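You operate a simulated robot arm through the tools that you are given. There is no shell and no other tool.

Carry out the task below with a simulated robot arm. There is one attempt and no reset: what you move stays moved.

TASK
Brush soy sauce on the white rice cake, serve it and cover the one left on the grill.
Fine: serve on the teal tray; brush back in the holder. A coat counts when it lies all over at full strength: go over it till it gets no stronger.
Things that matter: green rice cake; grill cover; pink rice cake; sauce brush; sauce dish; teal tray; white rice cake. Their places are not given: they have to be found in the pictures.

It is judged by the outcome, as a careful person would: the job done as asked, and still so three seconds after it is handed in. It fails if anything else is knocked over, pushed out of place, dropped, spilled or broken. A push-on lid holds only when it is set on centred and level and pressed home; a screw cap is set on level and turned clockwise until tight.

THE ROBOT
A 6-joint arm with a two-finger parallel gripper, fixed in place. Base frame: the origin is at the foot of the arm, x ahead of it, y to its left, z up; the work surface is at about z = 0.72. Readings come in m, rad, newtons and seconds.
With the tool pointing down near the work surface it reaches from about 0.26 to 0.66 m from the base axis. Its first joint turns from -1.152 to 1.152 rad. Payload 2.9 kg.
The tool frame sits at the grasp point between the pads (the TCP): z along the fingers, y along the line on which they close. The tips reach 0.03 m beyond it. The gripper opens to 0.11 m. The fingers are 0.02 m wide and 0.01 m thick; the gripper's body (0.048 by 0.112 m) begins 0.055 m behind the TCP.
Orientation is told as [roll, pitch, yaw] about the base's x, y, z axes, in that order, counted from this pose: with the fingers straight down and closing along the base's y, the tool's x points along the base's -x, its y along +y and its z along -z.

THE INTERFACE
- The arm moves only by the tool step_arm. Its argument "increments" is a list of rows, each a list of 7 numbers: the shift along the tool's x, y, z in m, then the turn, a rotation vector about the tool's x, y, z in rad, then the opening, from 0 (shut) to 1 (fully open). In form: [[x, y, z, rx, ry, rz, jaw], ...]. A call has 1 to 20 rows; each row is the pose to reach, as a shift and turn from the pose commanded when the call began, along the tool's axes at that moment. A row lasts 0.2 s, in which the tool goes at most 0.05 m and 0.15 rad; a call with a longer step from one row to the next is refused whole, and so is a gripper value outside its range. A pose out of reach is approached as far as the arm can. The call stops where the force on the tool passes 40 N (or 10 N more than at its start, if that is more) or the arm is blocked; 0.2 s more then pass. Each finger travels about 0.108 m/s and halts on what it meets, pressing with about 38 N; the grip force reading is that of the motor and also rises with nothing between the fingers. The clock runs only during rows and for 0.2 s after the last one: add rows that repeat a pose to give the fingers time. The reply holds the time, the measured pose of the TCP, the force on the tool along the base axes, the opening and the grip force, in the units named above and with some noise, with the torque about the TCP (base axes, N m) and any sound that the robot's microphone picked up.
- Cameras (640 x 400 px; columns grow to the right, rows downward): "scene" is fixed at [0.0849, 0.4369, 1.3976]; the picture's right is [-0.69, -0.73, 0.00], its down [-0.33, 0.32, -0.89] and it looks along [0.65, -0.61, -0.46] (base axes); focal length 355 px, centre (320, 200). "wrist" rides on the gripper at [0.072, 0.017, -0.103] in the tool frame; the picture's right is [-0.23, 0.97, 0.00], its down [-0.76, -0.18, -0.62] and it looks along [-0.61, -0.14, 0.78] (tool axes); focal length 222 px, centre (320, 200).
- camera(camera): a new picture of that camera. It takes no simulated time.
- pixel_to_xyz(camera, pixels): for up to 12 pixels [column, row] of the newest picture of that camera ("zoom" is the newest enlarged one), the place [x, y, z] in the base frame of the surface seen there, good to about 0.002 m. It takes no simulated time.
- inspect(camera, box): a new picture of the part [left, top, right, bottom] of that camera's present view, enlarged. It takes no simulated time.
- close_job(): hands the job in; it is judged then, once.

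Leave the gripper open and the arm clear of the work at the hand-in unless told otherwise.

The tools are called after ">>>" by a JSON object that holds its "name" and its "arguments". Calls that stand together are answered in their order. step_arm: Moves the arm, as the interface text tells. Its arguments: {"type":"object","properties":{"increments":{"type":"array","items":{"type":"array","items":{"type":"number"}}}},"required":["increments"]} The other tools are called the same way: camera (camera) takes a picture; pixel_to_xyz (camera, pixels) gives the place of the surface under pixels of a picture; inspect (camera, box) takes an enlarged picture of a part of a camera's view; close_job () hands the job in.

At the start:

```text
time_s: 0.0
tool_pos: [0.4907, 0.0457, 1.174]
tcp_rot: [0.0, 0.0, 0.001]
force: [-0.5, 0.3, 0.1]
torque: [0.01, 0.0, 0.01]
finger_gap: 0.11
finger_force: 0.1
```

scene: 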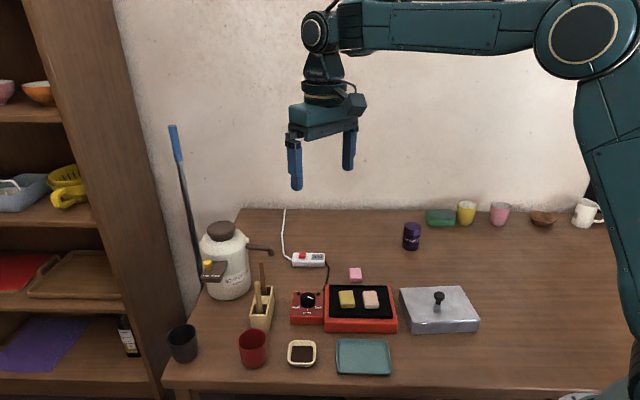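
wrist: 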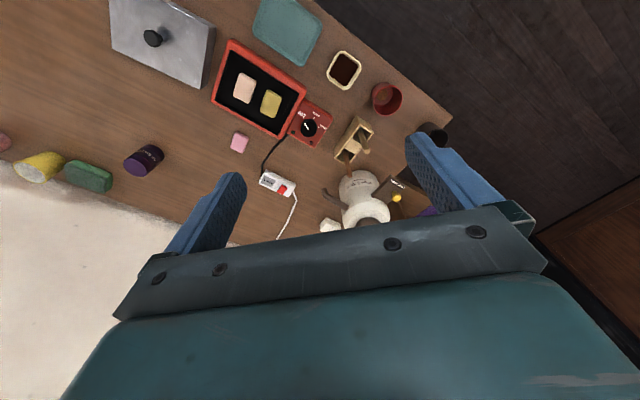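

I see the table with a grill carrying two rice cakes (at about (347,298) and (370,298)), a pink one at (355,274), a holder at (262,308), a sauce dish at (302,353), a teal tray at (363,356) and a grill cover at (438,308). I'll enlarge these first.

>>> {"name": "inspect", "arguments": {"camera": "scene", "box": [270, 250, 420, 390]}}

>>> {"name": "inspect", "arguments": {"camera": "scene", "box": [190, 240, 350, 390]}}

>>> {"name": "inspect", "arguments": {"camera": "wrist", "box": [200, 0, 440, 220]}}

```text
2.86 times, centred on (345, 320) of scene
```

zoom: 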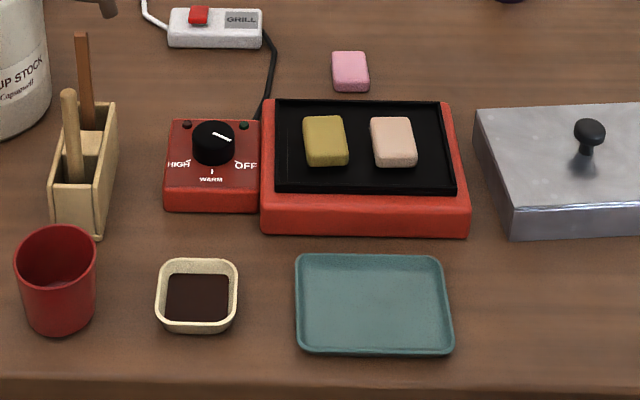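

```text
2.67 times, centred on (270, 315) of scene
```

zoom: 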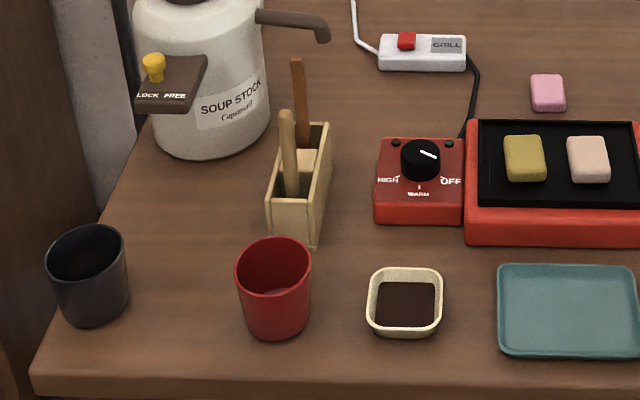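

```text
1.82 times, centred on (320, 110) of wrist
```

zoom: 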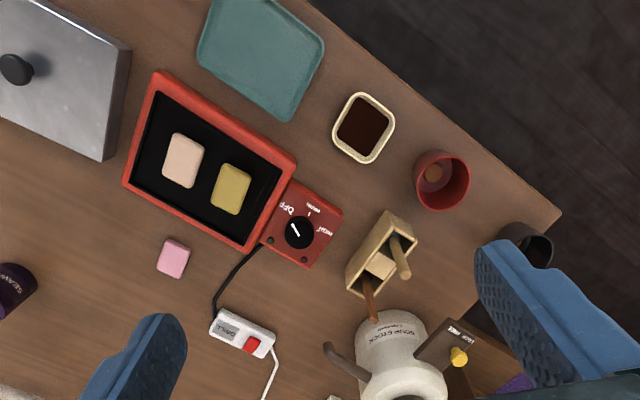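

The pale cake at (370,298) on the grill looks white, the olive one at (347,298) green. The holder has two sticks, and I need to find out which is the brush. I'll measure places on the scene picture next.

>>> {"name": "inspect", "arguments": {"camera": "scene", "box": [235, 250, 335, 350]}}

>>> {"name": "camera", "arguments": {"camera": "scene"}}

>>> {"name": "pixel_to_xyz", "arguments": {"camera": "scene", "pixels": [[347, 295], [370, 296], [355, 272], [302, 354], [363, 356], [438, 295], [262, 265], [257, 284], [250, 327], [267, 331], [272, 296], [253, 345]]}}

```text
4.00 times, centred on (285, 300) of scene
```

zoom: 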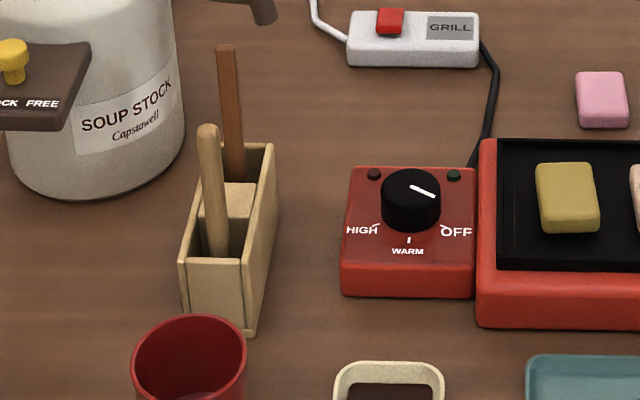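

```text
taken
```

scene: 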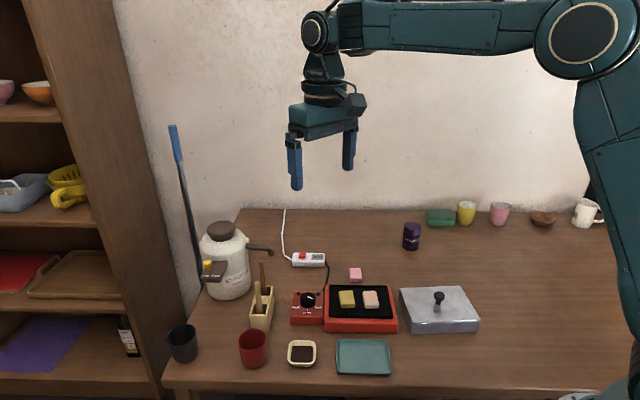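

```text
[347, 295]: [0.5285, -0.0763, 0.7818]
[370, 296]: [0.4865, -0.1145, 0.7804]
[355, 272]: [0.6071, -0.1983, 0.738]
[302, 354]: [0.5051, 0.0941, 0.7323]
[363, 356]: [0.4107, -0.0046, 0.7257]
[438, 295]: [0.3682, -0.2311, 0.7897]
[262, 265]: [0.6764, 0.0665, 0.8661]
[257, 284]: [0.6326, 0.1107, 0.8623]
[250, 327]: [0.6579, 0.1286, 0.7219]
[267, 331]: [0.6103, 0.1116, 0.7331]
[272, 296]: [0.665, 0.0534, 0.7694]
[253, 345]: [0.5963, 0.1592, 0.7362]
```

The front stick (257,284) is light, the back one (262,265) is dark brown; the ends are hidden in the holder. I'll move the arm nearer above the holder so the wrist camera shows the inside.

>>> {"name": "step_arm", "arguments": {"increments": [[0.006, 0.015, 0.034, 0, 0, 0, 1], [0.012, 0.03, 0.068, 0, 0, 0, 1], [0.018, 0.045, 0.102, 0, 0, 0, 1], [0.024, 0.06, 0.136, 0, 0, 0, 1], [0.03, 0.075, 0.16, 0, 0, 0, 1]]}}

>>> {"name": "camera", "arguments": {"camera": "wrist"}}

```text
time_s: 1.2
tool_pos: [0.4603, 0.1216, 1.0142]
tcp_rot: [0.0, 0.0, 0.0]
force: [-0.8, 0.1, -0.1]
torque: [0.0, 0.01, 0.02]
finger_gap: 0.11
finger_force: 0.2
```

```text
taken
```

wrist: 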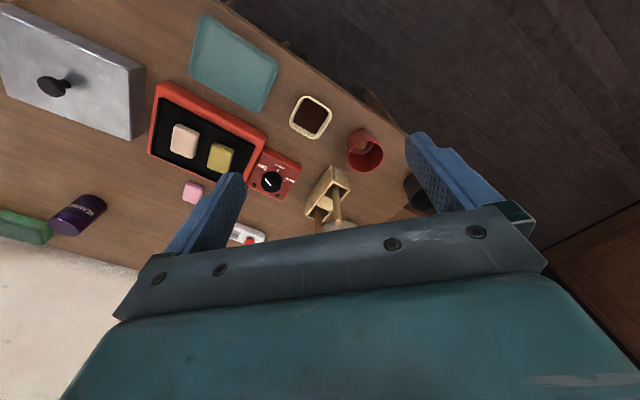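

Now the holder appears around (328,195). I'll enlarge it.

>>> {"name": "inspect", "arguments": {"camera": "wrist", "box": [280, 150, 380, 240]}}

>>> {"name": "inspect", "arguments": {"camera": "wrist", "box": [140, 70, 340, 200]}}

```text
4.44 times, centred on (330, 195) of wrist
```

zoom: 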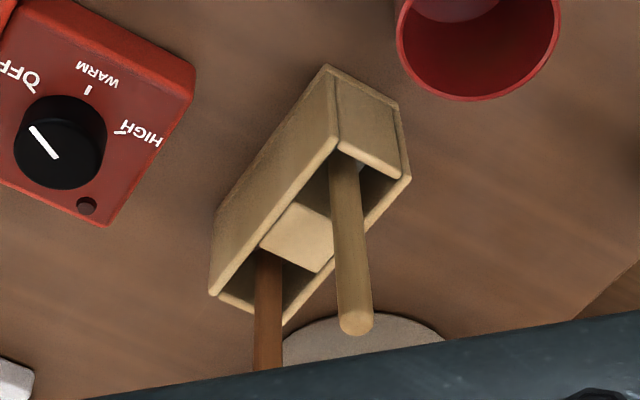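

```text
3.08 times, centred on (240, 135) of wrist
```

zoom: 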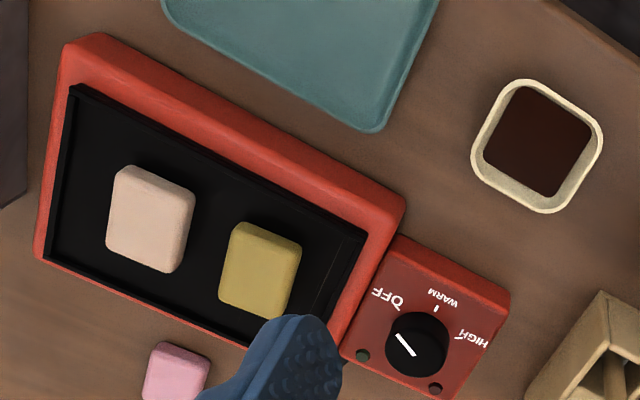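

The knob points to OFF, so the grill is off. I still can't see the brush head inside the holder, so I'll measure the holder and soup pot before moving the camera overhead.

>>> {"name": "pixel_to_xyz", "arguments": {"camera": "scene", "pixels": [[222, 227], [222, 245], [213, 270], [262, 249], [222, 290], [207, 263], [240, 238], [203, 240]]}}

>>> {"name": "pixel_to_xyz", "arguments": {"camera": "wrist", "pixels": [[336, 221], [318, 224], [331, 166], [346, 189], [313, 215], [342, 173], [326, 205], [270, 181], [365, 150]]}}

```text
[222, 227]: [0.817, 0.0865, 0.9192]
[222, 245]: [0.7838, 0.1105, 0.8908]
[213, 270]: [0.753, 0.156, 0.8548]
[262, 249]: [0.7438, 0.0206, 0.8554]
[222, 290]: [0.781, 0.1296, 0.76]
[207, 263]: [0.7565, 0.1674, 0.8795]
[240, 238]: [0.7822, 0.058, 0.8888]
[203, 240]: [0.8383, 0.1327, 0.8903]
```

```text
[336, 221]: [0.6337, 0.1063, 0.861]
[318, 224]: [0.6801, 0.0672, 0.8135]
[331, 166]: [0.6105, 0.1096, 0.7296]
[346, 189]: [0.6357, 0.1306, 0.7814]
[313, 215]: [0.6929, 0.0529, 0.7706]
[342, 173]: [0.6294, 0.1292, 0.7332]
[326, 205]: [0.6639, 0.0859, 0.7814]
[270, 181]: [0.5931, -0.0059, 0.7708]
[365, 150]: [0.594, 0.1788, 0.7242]
```

The pot tops out near z 0.92, so at z 1.0 I'm clear. I'll move ahead to x ≈ 0.60 to look down into the holder.

>>> {"name": "step_arm", "arguments": {"increments": [[-0.04, -0.005, 0, 0, 0, 0, 1], [-0.08, -0.01, 0, 0, 0, 0, 1], [-0.12, -0.015, 0, 0, 0, 0, 1], [-0.14, -0.02, 0, 0, 0, 0, 1]]}}

>>> {"name": "camera", "arguments": {"camera": "wrist"}}

>>> {"name": "inspect", "arguments": {"camera": "wrist", "box": [270, 60, 390, 160]}}

```text
time_s: 2.2
tool_pos: [0.6007, 0.1012, 1.0148]
tcp_rot: [0.0, 0.003, 0.0]
force: [0.0, 0.0, 0.3]
torque: [-0.02, 0.0, -0.04]
finger_gap: 0.11
finger_force: 0.1
```

```text
taken
```

wrist: 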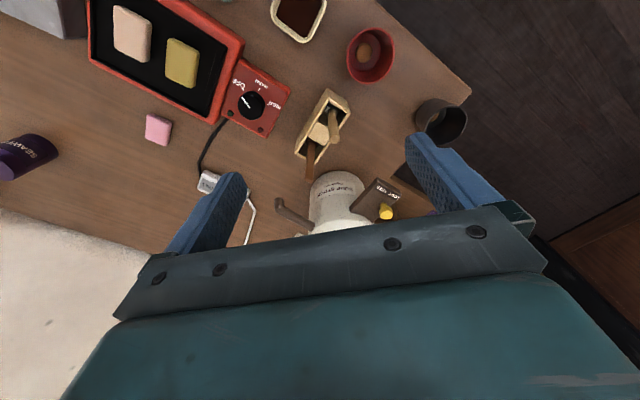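

```text
4.00 times, centred on (330, 110) of wrist
```

zoom: 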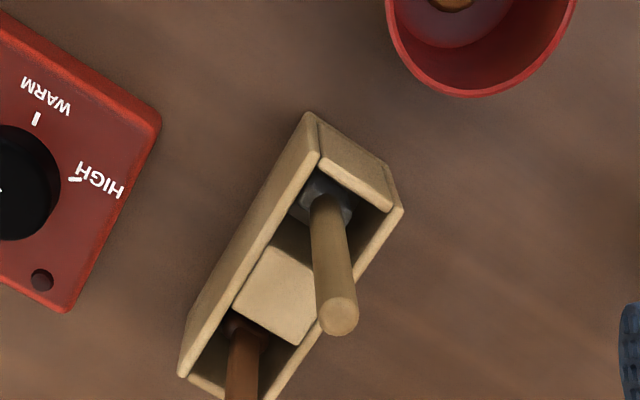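

The light handle in the front compartment ends in a grey metal ferrule — looks like the brush. I'll check the brown one and get precise places.

>>> {"name": "inspect", "arguments": {"camera": "wrist", "box": [285, 80, 365, 190]}}

>>> {"name": "pixel_to_xyz", "arguments": {"camera": "wrist", "pixels": [[334, 139], [329, 125], [326, 110], [352, 101], [330, 88], [315, 155], [338, 112], [322, 146], [298, 149], [366, 50], [307, 170]]}}

```text
3.64 times, centred on (325, 135) of wrist
```

zoom: 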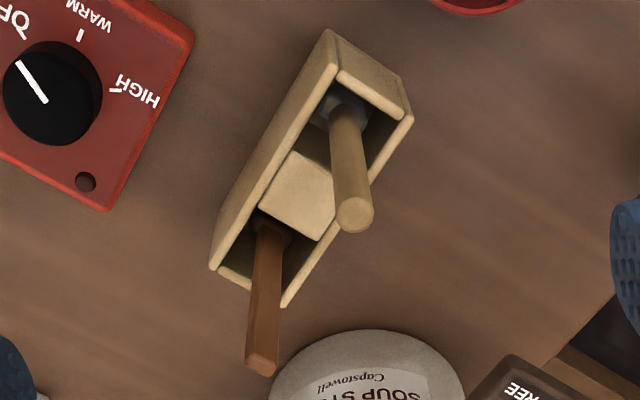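

```text
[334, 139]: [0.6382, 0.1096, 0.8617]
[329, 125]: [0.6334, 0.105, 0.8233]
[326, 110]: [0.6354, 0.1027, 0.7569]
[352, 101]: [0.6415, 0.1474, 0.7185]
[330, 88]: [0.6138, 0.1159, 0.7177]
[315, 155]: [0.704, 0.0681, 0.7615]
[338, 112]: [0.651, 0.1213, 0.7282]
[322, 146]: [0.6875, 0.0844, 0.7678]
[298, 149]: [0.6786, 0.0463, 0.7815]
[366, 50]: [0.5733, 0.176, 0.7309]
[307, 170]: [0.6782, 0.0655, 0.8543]
```

The light round handle (top near (0.638, 0.108, 0.862)) is the brush; the brown flat one is another tool. I'll part-close the fingers and come above the brush handle.

>>> {"name": "step_arm", "arguments": {"increments": [[-0.0187, 0.003, 0.02, 0, 0, 0, 0.6], [-0.0375, 0.006, 0.04, 0, 0, 0, 0.45], [-0.0375, 0.006, 0.085, 0, 0, 0, 0.45], [-0.0375, 0.006, 0.085, 0, 0, 0, 0.45]]}}

>>> {"name": "camera", "arguments": {"camera": "wrist"}}

>>> {"name": "inspect", "arguments": {"camera": "scene", "box": [200, 180, 330, 350]}}

```text
time_s: 3.2
tool_pos: [0.6374, 0.1068, 0.9281]
tcp_rot: [0.0, -0.001, 0.001]
force: [-0.4, -0.1, 0.7]
torque: [-0.03, 0.0, 0.0]
finger_gap: 0.0496
finger_force: 0.1
```

```text
taken
```

wrist: 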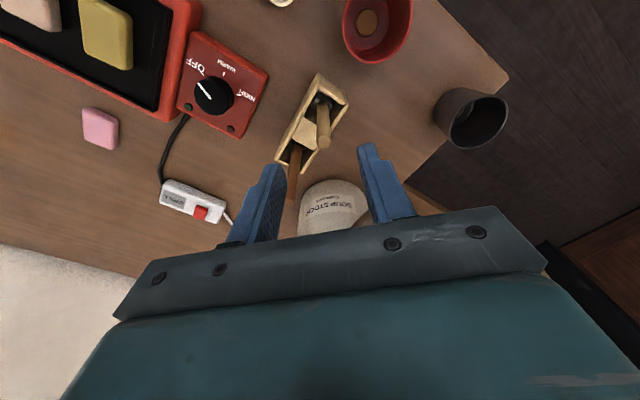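

```text
2.35 times, centred on (265, 265) of scene
```

zoom: 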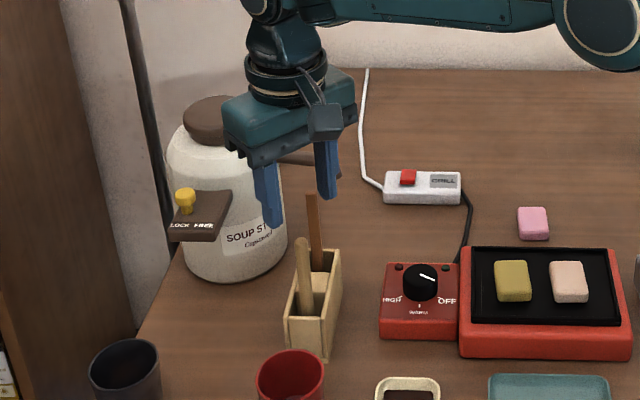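

The handle top appears near (323,143), about where I'd expect it. I'll measure it once more.

>>> {"name": "inspect", "arguments": {"camera": "wrist", "box": [265, 60, 375, 200]}}

>>> {"name": "pixel_to_xyz", "arguments": {"camera": "wrist", "pixels": [[323, 143], [318, 143], [329, 143], [323, 120], [320, 110], [323, 137]]}}

```text
2.86 times, centred on (320, 130) of wrist
```

zoom: 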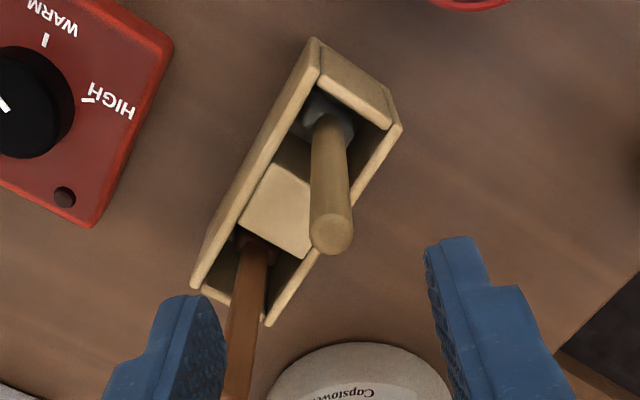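

```text
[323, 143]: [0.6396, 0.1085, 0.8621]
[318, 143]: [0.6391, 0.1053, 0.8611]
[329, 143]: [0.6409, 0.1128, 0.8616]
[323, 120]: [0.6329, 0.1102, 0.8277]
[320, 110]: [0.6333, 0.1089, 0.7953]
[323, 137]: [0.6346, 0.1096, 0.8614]
```

The handle is upright at (0.6385, 0.109). I'll lower to z ≈ 0.83 and stop with the fingers either side of it.

>>> {"name": "step_arm", "arguments": {"increments": [[-0.0011, 0.0022, 0.03, 0, 0, 0, 0.45], [-0.0011, 0.0022, 0.06, 0, 0, 0, 0.45], [-0.0011, 0.0022, 0.085, 0, 0, 0, 0.45], [-0.0011, 0.0022, 0.098, 0, 0, 0, 0.45]]}}

>>> {"name": "camera", "arguments": {"camera": "wrist"}}

>>> {"name": "inspect", "arguments": {"camera": "scene", "box": [200, 200, 330, 350]}}

```text
time_s: 4.2
tool_pos: [0.638, 0.1102, 0.8285]
tcp_rot: [-0.001, -0.001, 0.0]
force: [-0.3, -0.2, 0.2]
torque: [-0.02, -0.01, 0.01]
finger_gap: 0.0495
finger_force: 0.1
```

```text
taken
```

wrist: 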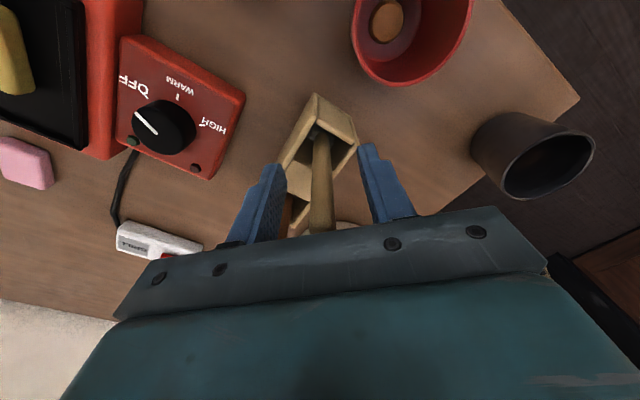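

```text
2.67 times, centred on (265, 275) of scene
```

zoom: 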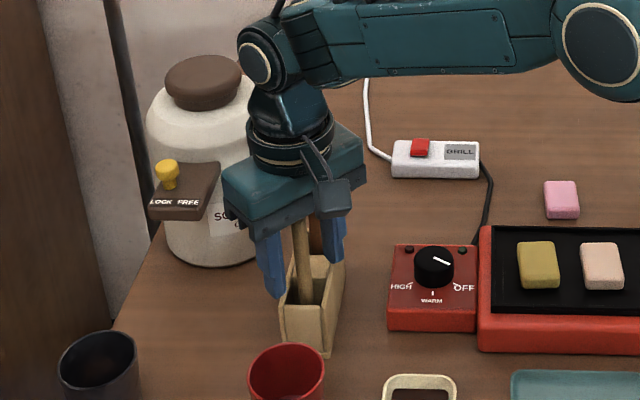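

The handle stands between the fingers. I'll close on it.

>>> {"name": "step_arm", "arguments": {"increments": [[0, 0, 0, 0, 0, 0, 0.25], [0, 0, 0, 0, 0, 0, 0.0], [0, 0, 0, 0, 0, 0, 0.0], [0, 0, 0, 0, 0, 0, 0.0]]}}

>>> {"name": "camera", "arguments": {"camera": "wrist"}}

```text
time_s: 5.2
tool_pos: [0.6373, 0.1106, 0.8294]
tcp_rot: [-0.001, 0.0, 0.0]
force: [0.0, 0.5, -0.6]
torque: [-0.01, 0.01, -0.01]
finger_gap: 0.0119
finger_force: 37.7
```

```text
taken
```

wrist: 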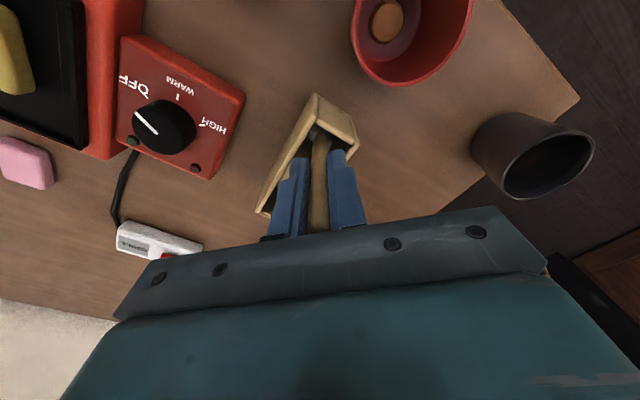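

Gripped (gap 0.012, 37.7 N). I note the grip pose (0.638, 0.110, 0.829). Now I lift straight up by 0.11 m.

>>> {"name": "step_arm", "arguments": {"increments": [[0, 0, -0.02, 0, 0, 0, 0], [0, 0, -0.05, 0, 0, 0, 0], [0, 0, -0.08, 0, 0, 0, 0], [0, 0, -0.11, 0, 0, 0, 0], [0, 0, -0.11, 0, 0, 0, 0]]}}

>>> {"name": "inspect", "arguments": {"camera": "scene", "box": [200, 160, 330, 350]}}

>>> {"name": "camera", "arguments": {"camera": "wrist"}}

```text
time_s: 6.4
tool_pos: [0.6388, 0.1075, 0.9381]
tcp_rot: [0.0, 0.0, 0.0]
force: [0.8, 0.2, 0.6]
torque: [0.01, 0.0, 0.01]
finger_gap: 0.012
finger_force: 37.7
```

```text
2.11 times, centred on (265, 255) of scene
```

zoom: 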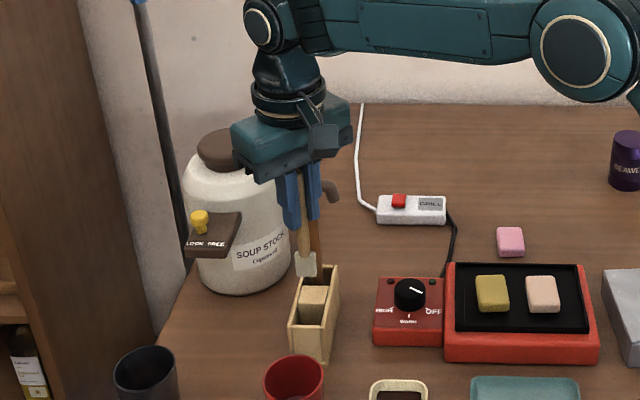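

```text
taken
```

wrist: 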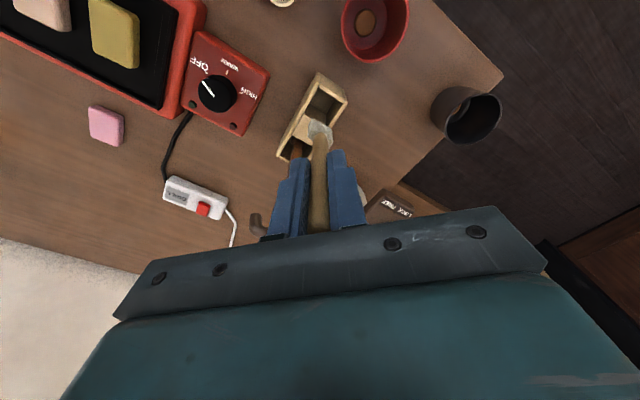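

>>> {"name": "inspect", "arguments": {"camera": "scene", "box": [240, 220, 300, 310]}}

>>> {"name": "inspect", "arguments": {"camera": "wrist", "box": [280, 70, 360, 170]}}

```text
4.44 times, centred on (270, 265) of scene
```

zoom: 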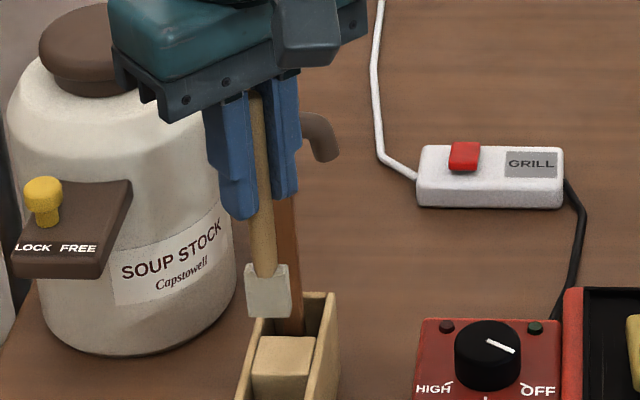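

```text
4.00 times, centred on (320, 120) of wrist
```

zoom: 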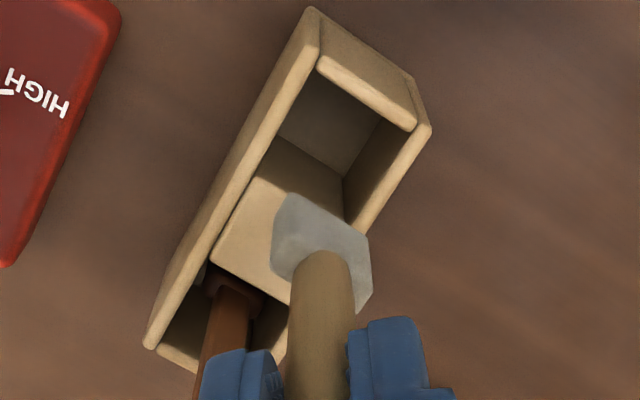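

The brush head is a pale block (silicone-like), nice and clean. I'll measure its corners and bottom from the zoom and the scene view.

>>> {"name": "pixel_to_xyz", "arguments": {"camera": "zoom", "pixels": [[290, 200], [367, 243], [358, 305], [278, 265], [330, 225], [300, 245]]}}

>>> {"name": "inspect", "arguments": {"camera": "scene", "box": [240, 220, 300, 310]}}

>>> {"name": "pixel_to_xyz", "arguments": {"camera": "zoom", "pixels": [[249, 312], [288, 315], [268, 270], [247, 268], [287, 268], [268, 316], [290, 275]]}}

```text
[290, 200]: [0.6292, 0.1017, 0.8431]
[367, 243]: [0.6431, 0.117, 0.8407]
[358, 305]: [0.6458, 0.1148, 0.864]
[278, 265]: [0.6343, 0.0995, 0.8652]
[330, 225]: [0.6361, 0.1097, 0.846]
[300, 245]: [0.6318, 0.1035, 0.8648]
```

```text
4.44 times, centred on (270, 265) of scene
```

zoom: 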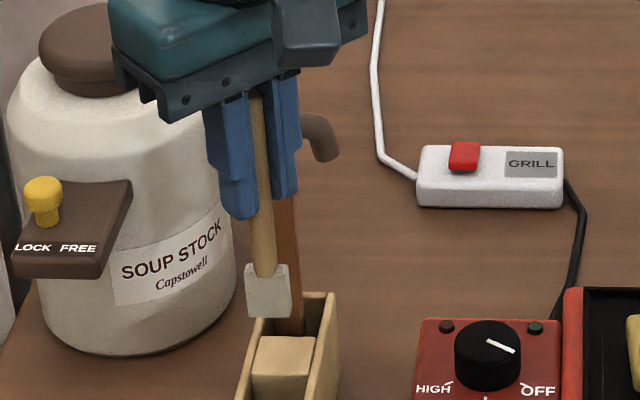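

```text
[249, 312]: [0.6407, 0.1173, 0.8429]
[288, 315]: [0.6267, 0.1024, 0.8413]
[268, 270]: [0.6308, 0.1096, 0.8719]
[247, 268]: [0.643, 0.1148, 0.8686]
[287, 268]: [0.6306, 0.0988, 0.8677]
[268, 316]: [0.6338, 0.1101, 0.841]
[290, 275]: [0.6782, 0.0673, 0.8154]
```

The head is about 0.02 × 0.01 × 0.03 m, its lower end 0.097 m below the TCP, wide side at roughly 47° to base x. Next I measure the dish, cakes, grill, tray and cover from the scene view.

>>> {"name": "inspect", "arguments": {"camera": "scene", "box": [270, 320, 340, 380]}}

>>> {"name": "inspect", "arguments": {"camera": "scene", "box": [315, 275, 405, 340]}}

```text
6.67 times, centred on (305, 350) of scene
```

zoom: 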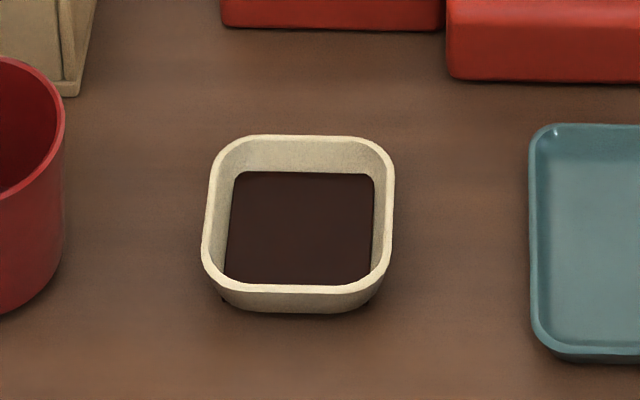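

```text
6.15 times, centred on (360, 308) of scene
```

zoom: 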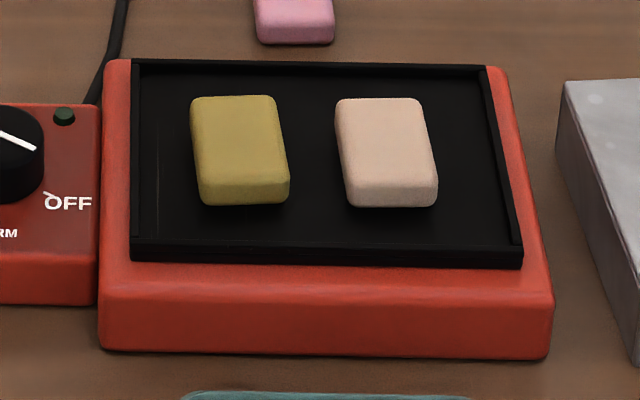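

I'll measure the grill zoom: white cake top corners, green cake corners, grill pan corners.

>>> {"name": "pixel_to_xyz", "arguments": {"camera": "zoom", "pixels": [[340, 103], [416, 101], [432, 180], [352, 183], [385, 142], [194, 100], [272, 98], [284, 178], [204, 182], [238, 140], [310, 225], [470, 150]]}}

>>> {"name": "pixel_to_xyz", "arguments": {"camera": "zoom", "pixels": [[132, 60], [487, 67], [520, 262], [132, 255], [110, 65], [502, 72], [548, 300], [103, 295], [330, 252], [320, 280], [320, 63], [310, 350]]}}

```text
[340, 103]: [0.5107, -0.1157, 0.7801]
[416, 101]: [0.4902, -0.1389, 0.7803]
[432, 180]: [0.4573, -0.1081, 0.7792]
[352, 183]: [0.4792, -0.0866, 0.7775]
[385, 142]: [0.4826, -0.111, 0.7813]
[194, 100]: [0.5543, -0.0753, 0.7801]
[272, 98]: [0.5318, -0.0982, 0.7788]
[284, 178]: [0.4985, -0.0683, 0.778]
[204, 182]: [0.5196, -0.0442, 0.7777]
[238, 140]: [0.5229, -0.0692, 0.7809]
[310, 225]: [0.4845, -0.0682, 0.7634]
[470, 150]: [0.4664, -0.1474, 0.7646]
```

```text
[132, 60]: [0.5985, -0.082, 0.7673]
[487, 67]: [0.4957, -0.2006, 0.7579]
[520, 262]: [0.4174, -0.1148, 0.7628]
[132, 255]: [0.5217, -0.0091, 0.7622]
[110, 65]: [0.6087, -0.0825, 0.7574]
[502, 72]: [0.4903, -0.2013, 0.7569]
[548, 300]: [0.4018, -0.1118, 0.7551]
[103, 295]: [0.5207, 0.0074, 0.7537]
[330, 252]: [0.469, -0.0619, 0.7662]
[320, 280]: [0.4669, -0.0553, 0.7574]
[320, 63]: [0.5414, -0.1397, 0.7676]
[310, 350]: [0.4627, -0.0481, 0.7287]
```

White cake: top centre (0.484, -0.112, 0.780), about 0.034 × 0.047 m, long axis along (0.73,-0.68). The brush's wide side happens to lie along its short axis. Now the dish measurements.

>>> {"name": "inspect", "arguments": {"camera": "scene", "box": [270, 320, 340, 380]}}

>>> {"name": "pixel_to_xyz", "arguments": {"camera": "zoom", "pixels": [[300, 230], [240, 180], [370, 180], [362, 275], [232, 275], [218, 145], [382, 147], [380, 285], [212, 282], [300, 139], [300, 291], [205, 235]]}}

>>> {"name": "pixel_to_xyz", "arguments": {"camera": "scene", "pixels": [[340, 341], [387, 341], [390, 374], [338, 373], [363, 357], [400, 289], [461, 288], [478, 319], [412, 320], [412, 333], [479, 331], [438, 302]]}}

```text
6.67 times, centred on (305, 350) of scene
```

zoom: 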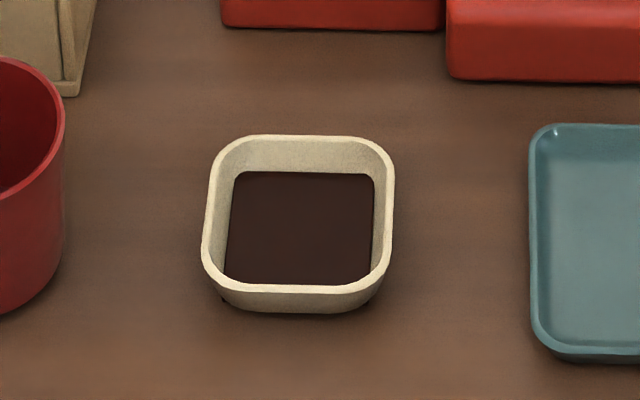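

```text
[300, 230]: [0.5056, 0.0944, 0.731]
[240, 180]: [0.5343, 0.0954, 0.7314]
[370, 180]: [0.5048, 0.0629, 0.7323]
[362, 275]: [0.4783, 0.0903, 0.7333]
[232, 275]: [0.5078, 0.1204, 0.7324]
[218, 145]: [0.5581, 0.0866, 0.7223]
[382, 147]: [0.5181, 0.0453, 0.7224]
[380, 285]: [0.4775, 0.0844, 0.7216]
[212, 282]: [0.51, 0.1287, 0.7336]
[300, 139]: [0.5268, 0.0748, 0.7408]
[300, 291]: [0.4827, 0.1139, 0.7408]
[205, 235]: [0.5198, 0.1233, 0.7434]
```

```text
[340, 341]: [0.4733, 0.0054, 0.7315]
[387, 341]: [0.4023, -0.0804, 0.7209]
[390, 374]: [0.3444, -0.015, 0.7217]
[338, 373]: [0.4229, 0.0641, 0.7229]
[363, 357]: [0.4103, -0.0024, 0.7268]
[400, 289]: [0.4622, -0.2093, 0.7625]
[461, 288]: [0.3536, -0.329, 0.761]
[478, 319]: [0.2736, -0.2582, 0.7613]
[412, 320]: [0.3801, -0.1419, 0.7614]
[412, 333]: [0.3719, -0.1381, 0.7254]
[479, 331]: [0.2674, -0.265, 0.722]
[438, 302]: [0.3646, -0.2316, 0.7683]
```

Dish centre (0.506, 0.093), sauce surface z 0.732, rim 0.741. I'll carry the brush over the dish at a safe height and lower it until the head's end is about 4 mm in the sauce.

>>> {"name": "step_arm", "arguments": {"increments": [[0.04, -0.004, 0, 0, 0, 0, 0], [0.08, -0.008, 0, 0, 0, 0, 0], [0.12, -0.012, 0, 0, 0, 0, 0], [0.1328, -0.0145, 0, 0, 0, 0, 0], [0.1328, -0.0145, 0.04, 0, 0, 0, 0], [0.1328, -0.0145, 0.08, 0, 0, 0, 0], [0.1328, -0.0145, 0.08, 0, 0, 0, 0]]}}

>>> {"name": "inspect", "arguments": {"camera": "scene", "box": [250, 290, 350, 380]}}

>>> {"name": "camera", "arguments": {"camera": "wrist"}}

```text
time_s: 8.0
tool_pos: [0.505, 0.0953, 0.8564]
tcp_rot: [0.001, -0.001, -0.001]
force: [0.0, 0.6, -0.7]
torque: [0.02, 0.01, 0.0]
finger_gap: 0.0119
finger_force: 38.3
```

```text
4.44 times, centred on (300, 335) of scene
```

zoom: 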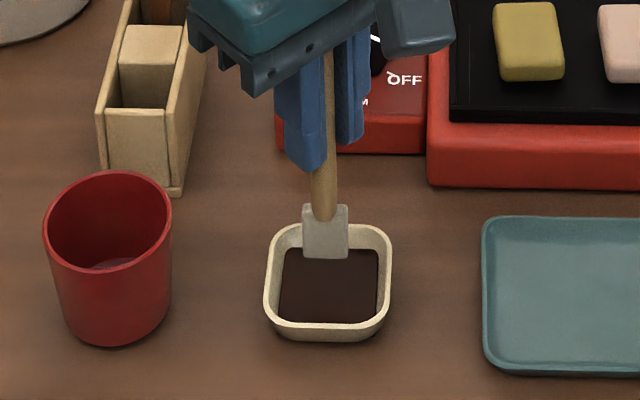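

```text
taken
```

wrist: 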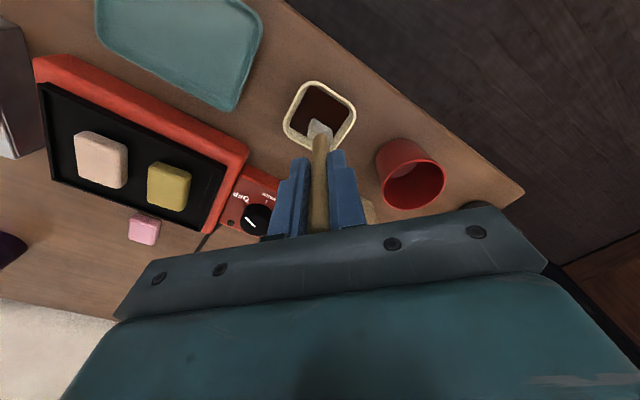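

The head hangs over the dish's middle with its end at about z 0.76. I'll lower it 0.03 m into the sauce and pause.

>>> {"name": "step_arm", "arguments": {"increments": [[0, 0, 0.015, 0, 0, 0, 0], [0, 0, 0.024, 0, 0, 0, 0], [0, 0, 0.03, 0, 0, 0, 0], [0, 0, 0.03, 0, 0, 0, 0], [0, 0, 0.03, 0, 0, 0, 0]]}}

>>> {"name": "inspect", "arguments": {"camera": "scene", "box": [265, 310, 345, 380]}}

```text
time_s: 9.2
tool_pos: [0.5034, 0.0939, 0.8312]
tcp_rot: [-0.001, -0.001, 0.0]
force: [-0.8, -0.3, 6.0]
torque: [-0.01, 0.08, 0.01]
finger_gap: 0.0118
finger_force: 37.9
```

```text
5.71 times, centred on (305, 345) of scene
```

zoom: 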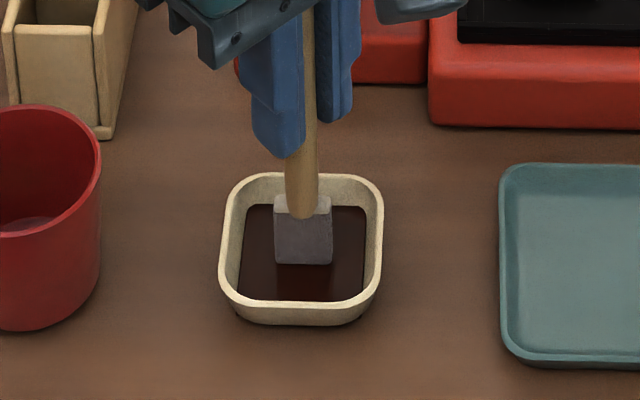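

I read 6 N upward: the head touches, and it has grown darker. I'll lift it gently and look at how loaded it is.

>>> {"name": "step_arm", "arguments": {"increments": [[0, 0, 0.02, 0, 0, 0, 0], [0, 0, 0.0, 0, 0, 0, 0], [0, 0, -0.02, 0, 0, 0, 0], [0, 0, -0.03, 0, 0, 0, 0], [0, 0, -0.03, 0, 0, 0, 0], [0, 0, -0.03, 0, 0, 0, 0]]}}

>>> {"name": "inspect", "arguments": {"camera": "scene", "box": [265, 300, 345, 380]}}

>>> {"name": "inspect", "arguments": {"camera": "wrist", "box": [270, 70, 370, 170]}}

```text
time_s: 10.6
tool_pos: [0.5034, 0.0968, 0.8621]
tcp_rot: [0.0, 0.001, -0.001]
force: [-0.9, 0.1, 0.0]
torque: [-0.02, -0.03, 0.03]
finger_gap: 0.0117
finger_force: 38.0
```

```text
5.00 times, centred on (305, 340) of scene
```

zoom: 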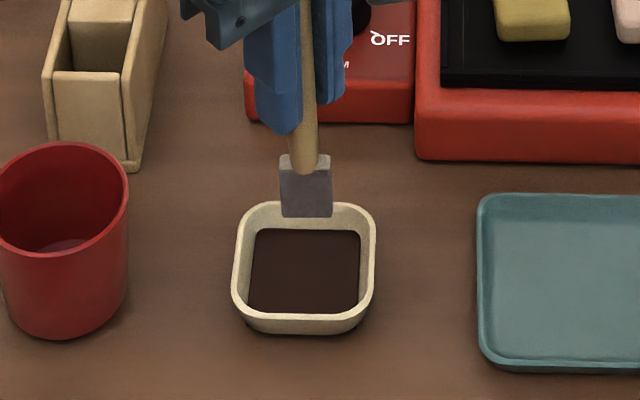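

```text
4.00 times, centred on (320, 120) of wrist
```

zoom: 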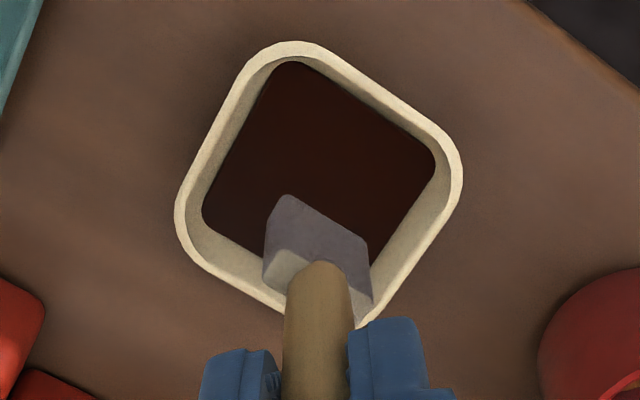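

The head is tinted grey-brown. I'll dip again for longer to see whether it loads further.

>>> {"name": "step_arm", "arguments": {"increments": [[0, 0, 0.02, 0, 0, 0, 0], [0, 0, 0.031, 0, 0, 0, 0], [0.004, 0, 0.032, 0, 0, 0, 0], [-0.004, 0, 0.032, 0, 0, 0, 0], [0.004, 0, 0.032, 0, 0, 0, 0], [-0.004, 0, 0.032, 0, 0, 0, 0], [0, 0, 0.032, 0, 0, 0, 0], [0, 0, 0.032, 0, 0, 0, 0], [0, 0, 0.02, 0, 0, 0, 0], [0, 0, 0.0, 0, 0, 0, 0], [0, 0, 0.0, 0, 0, 0, 0]]}}

>>> {"name": "inspect", "arguments": {"camera": "scene", "box": [265, 300, 345, 380]}}

>>> {"name": "inspect", "arguments": {"camera": "wrist", "box": [270, 70, 370, 170]}}

```text
time_s: 13.0
tool_pos: [0.5051, 0.0948, 0.8611]
tcp_rot: [0.0, 0.0, -0.001]
force: [-0.2, 0.0, -0.1]
torque: [-0.03, 0.0, -0.02]
finger_gap: 0.0119
finger_force: 38.1
```

```text
5.00 times, centred on (305, 340) of scene
```

zoom: 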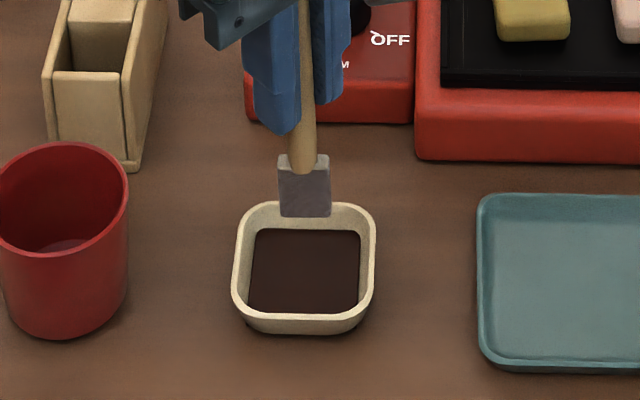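

```text
4.00 times, centred on (320, 120) of wrist
```

zoom: 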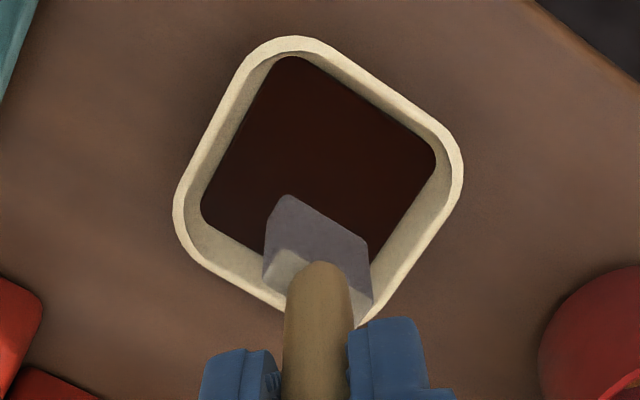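

No change, so the brush is loaded. I'll raise it and carry it in a curve over the tray side (avoiding the green cake) to a point just above the near end of the white cake.

>>> {"name": "step_arm", "arguments": {"increments": [[0, 0, -0.039, 0, 0, 0, 0], [0, 0, -0.069, 0, 0, 0, 0], [0.0215, -0.0344, -0.069, 0, 0, 0, 0], [0.044, -0.0744, -0.069, 0, 0, 0, 0], [0.0665, -0.1144, -0.069, 0, 0, 0, 0], [0.0545, -0.1544, -0.069, 0, 0, 0, 0], [0.0411, -0.2, -0.069, 0, 0, 0, 0], [0.0411, -0.2, -0.039, 0, 0, 0, 0], [0.0411, -0.2, -0.039, 0, 0, 0, 0]]}}

>>> {"name": "inspect", "arguments": {"camera": "scene", "box": [315, 260, 415, 340]}}

>>> {"name": "camera", "arguments": {"camera": "wrist"}}

```text
time_s: 15.0
tool_pos: [0.4682, -0.1042, 0.8998]
tcp_rot: [-0.001, 0.0, -0.001]
force: [0.2, -0.4, -0.5]
torque: [0.0, 0.0, 0.0]
finger_gap: 0.0123
finger_force: 38.1
```

```text
5.00 times, centred on (365, 300) of scene
```

zoom: 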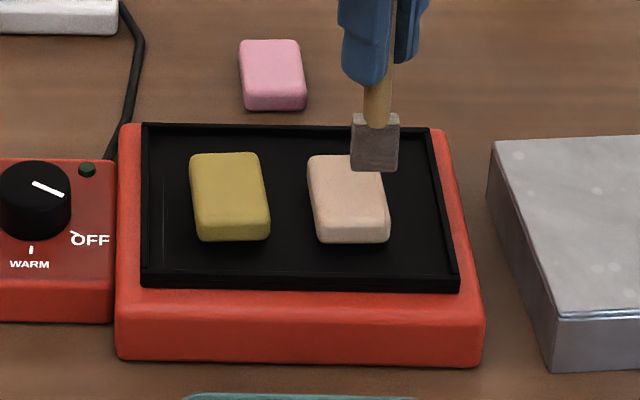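

```text
taken
```

wrist: 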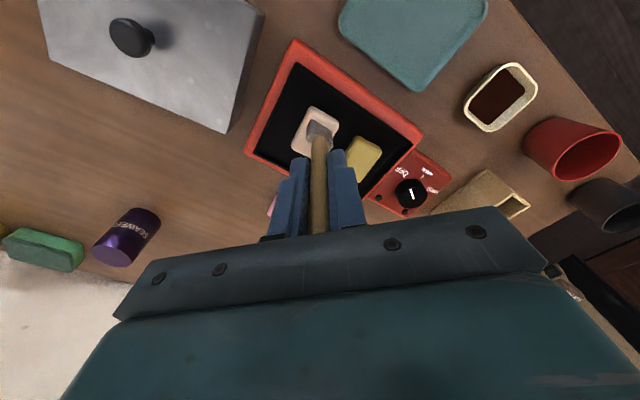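

The brush hovers above the cake. I'll check the head's true corner places before touching down.

>>> {"name": "pixel_to_xyz", "arguments": {"camera": "zoom", "pixels": [[353, 165], [396, 168], [374, 165], [354, 125], [397, 122]]}}

>>> {"name": "inspect", "arguments": {"camera": "wrist", "box": [270, 80, 390, 180]}}

```text
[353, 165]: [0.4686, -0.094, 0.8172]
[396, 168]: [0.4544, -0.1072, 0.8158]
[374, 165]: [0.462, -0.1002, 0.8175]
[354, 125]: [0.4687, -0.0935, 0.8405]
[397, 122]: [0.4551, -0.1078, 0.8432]
```

```text
4.00 times, centred on (330, 130) of wrist
```

zoom: 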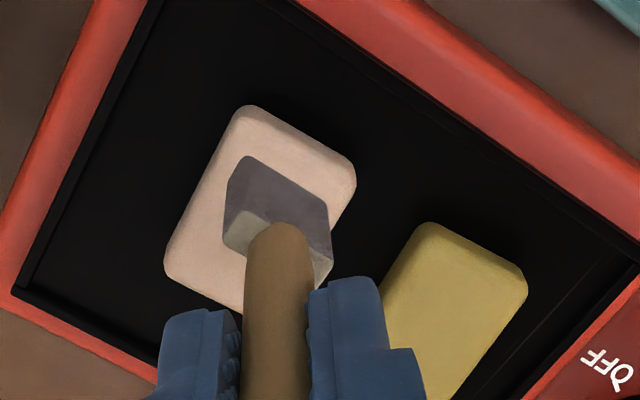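

The head seems to sit a little higher relative to the TCP than before (z ≈ 0.815 at its lower edge). I'll double-check with the wrist picture.

>>> {"name": "pixel_to_xyz", "arguments": {"camera": "zoom", "pixels": [[244, 162], [325, 208], [330, 258], [230, 212], [285, 190], [255, 112], [350, 165], [172, 265], [300, 180]]}}

```text
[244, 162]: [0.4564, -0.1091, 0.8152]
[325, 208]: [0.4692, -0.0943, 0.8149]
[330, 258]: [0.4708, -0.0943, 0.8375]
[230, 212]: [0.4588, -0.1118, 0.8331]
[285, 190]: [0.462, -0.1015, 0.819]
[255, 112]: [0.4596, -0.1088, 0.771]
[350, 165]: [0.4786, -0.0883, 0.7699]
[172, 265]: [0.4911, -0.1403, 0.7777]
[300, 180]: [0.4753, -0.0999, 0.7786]
```

Now I see: my lift call's first row pushed 2 cm deeper, sliding the brush about 1 cm up in the grip (no harm seen to the dish). The head's end is now about 0.086 m below the TCP, so contact with the cake top (z 0.780) is at TCP z ≈ 0.866. I'll check the dish hasn't moved, then lower carefully.

>>> {"name": "inspect", "arguments": {"camera": "scene", "box": [270, 320, 340, 380]}}

>>> {"name": "pixel_to_xyz", "arguments": {"camera": "zoom", "pixels": [[300, 230], [300, 139], [300, 291], [205, 235]]}}

>>> {"name": "step_arm", "arguments": {"increments": [[0, 0, 0.02, 0, 0, 0, 0], [0, 0, 0.03, 0, 0, 0, 0], [0, 0, 0.033, 0, 0, 0, 0], [0, 0, 0.033, 0, 0, 0, 0]]}}

>>> {"name": "inspect", "arguments": {"camera": "scene", "box": [325, 260, 415, 330]}}

```text
6.67 times, centred on (305, 350) of scene
```

zoom: 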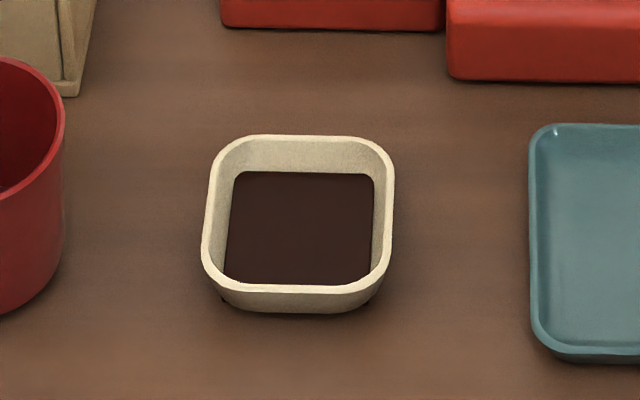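

```text
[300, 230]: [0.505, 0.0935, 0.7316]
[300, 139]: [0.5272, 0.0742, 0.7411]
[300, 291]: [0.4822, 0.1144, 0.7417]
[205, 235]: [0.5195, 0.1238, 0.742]
```

```text
time_s: 16.0
tool_pos: [0.4652, -0.1042, 0.8675]
tcp_rot: [0.0, 0.0, -0.002]
force: [-0.7, 1.0, 8.4]
torque: [0.11, -0.02, 0.0]
finger_gap: 0.0116
finger_force: 38.1
```

```text
5.71 times, centred on (370, 295) of scene
```

zoom: 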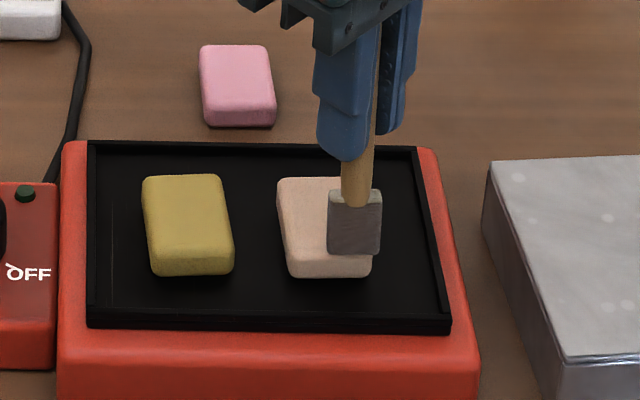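

Contact reads 8.4 N, a bit firm; the dish is unmoved. The head's right edge overhangs slightly, so I'll shift 3 mm toward the middle, ease off 1 mm, and stroke along the cake's length and back.

>>> {"name": "step_arm", "arguments": {"increments": [[-0.002, 0.0022, -0.001, 0, 0, 0, 0], [-0.0064, -0.0019, -0.001, 0, 0, 0, 0], [-0.0108, -0.006, -0.001, 0, 0, 0, 0], [-0.0151, -0.01, -0.001, 0, 0, 0, 0], [-0.0195, -0.0141, -0.001, 0, 0, 0, 0], [-0.0239, -0.0182, -0.001, 0, 0, 0, 0], [-0.0283, -0.0223, -0.001, 0, 0, 0, 0]]}}

>>> {"name": "inspect", "arguments": {"camera": "scene", "box": [325, 260, 415, 330]}}

>>> {"name": "inspect", "arguments": {"camera": "wrist", "box": [270, 60, 390, 180]}}

```text
time_s: 17.6
tool_pos: [0.492, -0.1271, 0.8679]
tcp_rot: [-0.001, 0.0, 0.002]
force: [-0.2, -0.4, 0.6]
torque: [0.0, 0.0, -0.02]
finger_gap: 0.0117
finger_force: 37.9
```

```text
5.71 times, centred on (370, 295) of scene
```

zoom: 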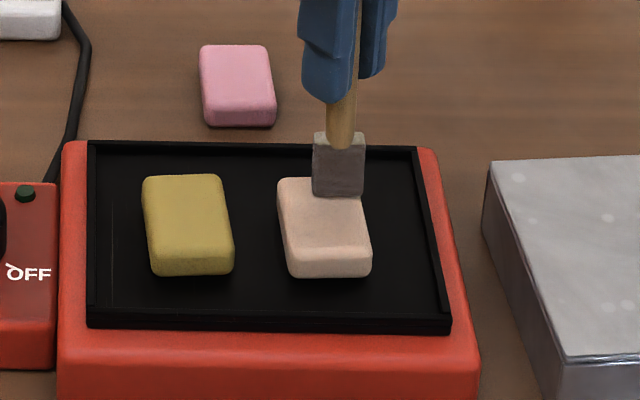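

```text
3.33 times, centred on (330, 120) of wrist
```

zoom: 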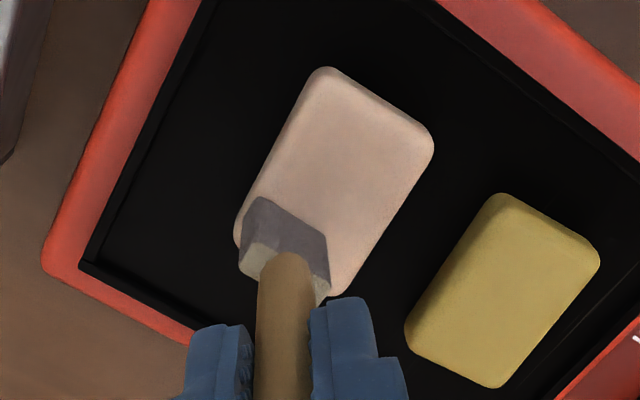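

Force at the end was only 0.6 N and I see a faint tint. I'll go back and forth on this lane with a little more pressure (0.8 mm lower).

>>> {"name": "step_arm", "arguments": {"increments": [[0, 0, 0.0008, 0, 0, 0, 0], [0.0044, 0.0041, 0.0008, 0, 0, 0, 0], [0.0088, 0.0082, 0.0008, 0, 0, 0, 0], [0.0131, 0.0122, 0.0008, 0, 0, 0, 0], [0.0175, 0.0163, 0.0008, 0, 0, 0, 0], [0.0219, 0.0204, 0.0008, 0, 0, 0, 0], [0.0263, 0.0245, 0.0008, 0, 0, 0, 0], [0.0219, 0.0204, 0.0008, 0, 0, 0, 0], [0.0175, 0.0163, 0.0008, 0, 0, 0, 0], [0.0131, 0.0122, 0.0008, 0, 0, 0, 0], [0.0088, 0.0082, 0.0008, 0, 0, 0, 0], [0.0044, 0.0041, 0.0008, 0, 0, 0, 0], [0, 0, 0.0008, 0, 0, 0, 0]]}}

>>> {"name": "inspect", "arguments": {"camera": "scene", "box": [325, 260, 415, 330]}}

>>> {"name": "inspect", "arguments": {"camera": "wrist", "box": [270, 60, 390, 180]}}

```text
time_s: 20.4
tool_pos: [0.4924, -0.1289, 0.8675]
tcp_rot: [-0.001, 0.003, 0.0]
force: [-0.3, 1.0, 0.5]
torque: [0.05, 0.0, -0.01]
finger_gap: 0.012
finger_force: 38.6
```

```text
5.71 times, centred on (370, 295) of scene
```

zoom: 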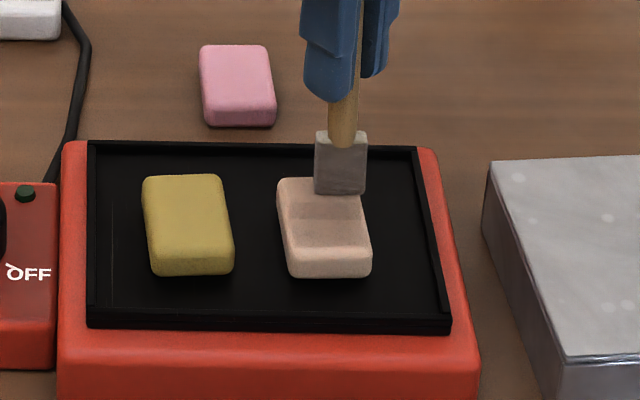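

```text
3.33 times, centred on (330, 120) of wrist
```

zoom: 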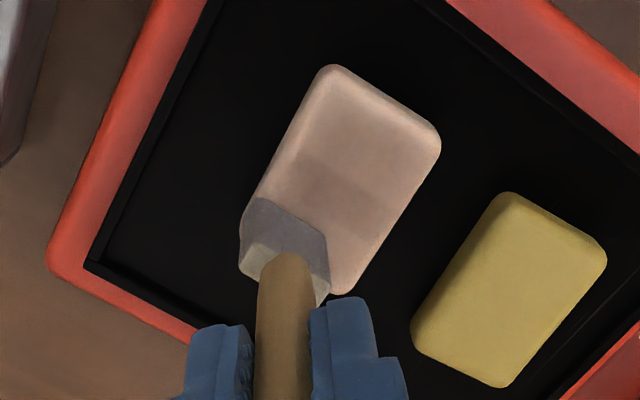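

A faint darker patch now shows on the far half. I'll look closer.

>>> {"name": "inspect", "arguments": {"camera": "scene", "box": [355, 280, 390, 315]}}

>>> {"name": "inspect", "arguments": {"camera": "wrist", "box": [300, 70, 370, 160]}}

```text
11.43 times, centred on (372, 298) of scene
```

zoom: 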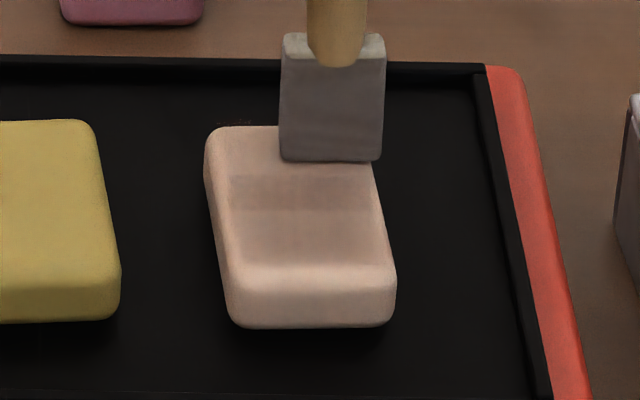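

```text
4.44 times, centred on (335, 115) of wrist
```

zoom: 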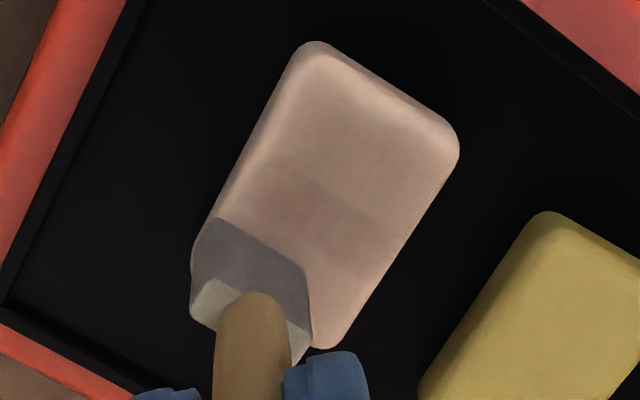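

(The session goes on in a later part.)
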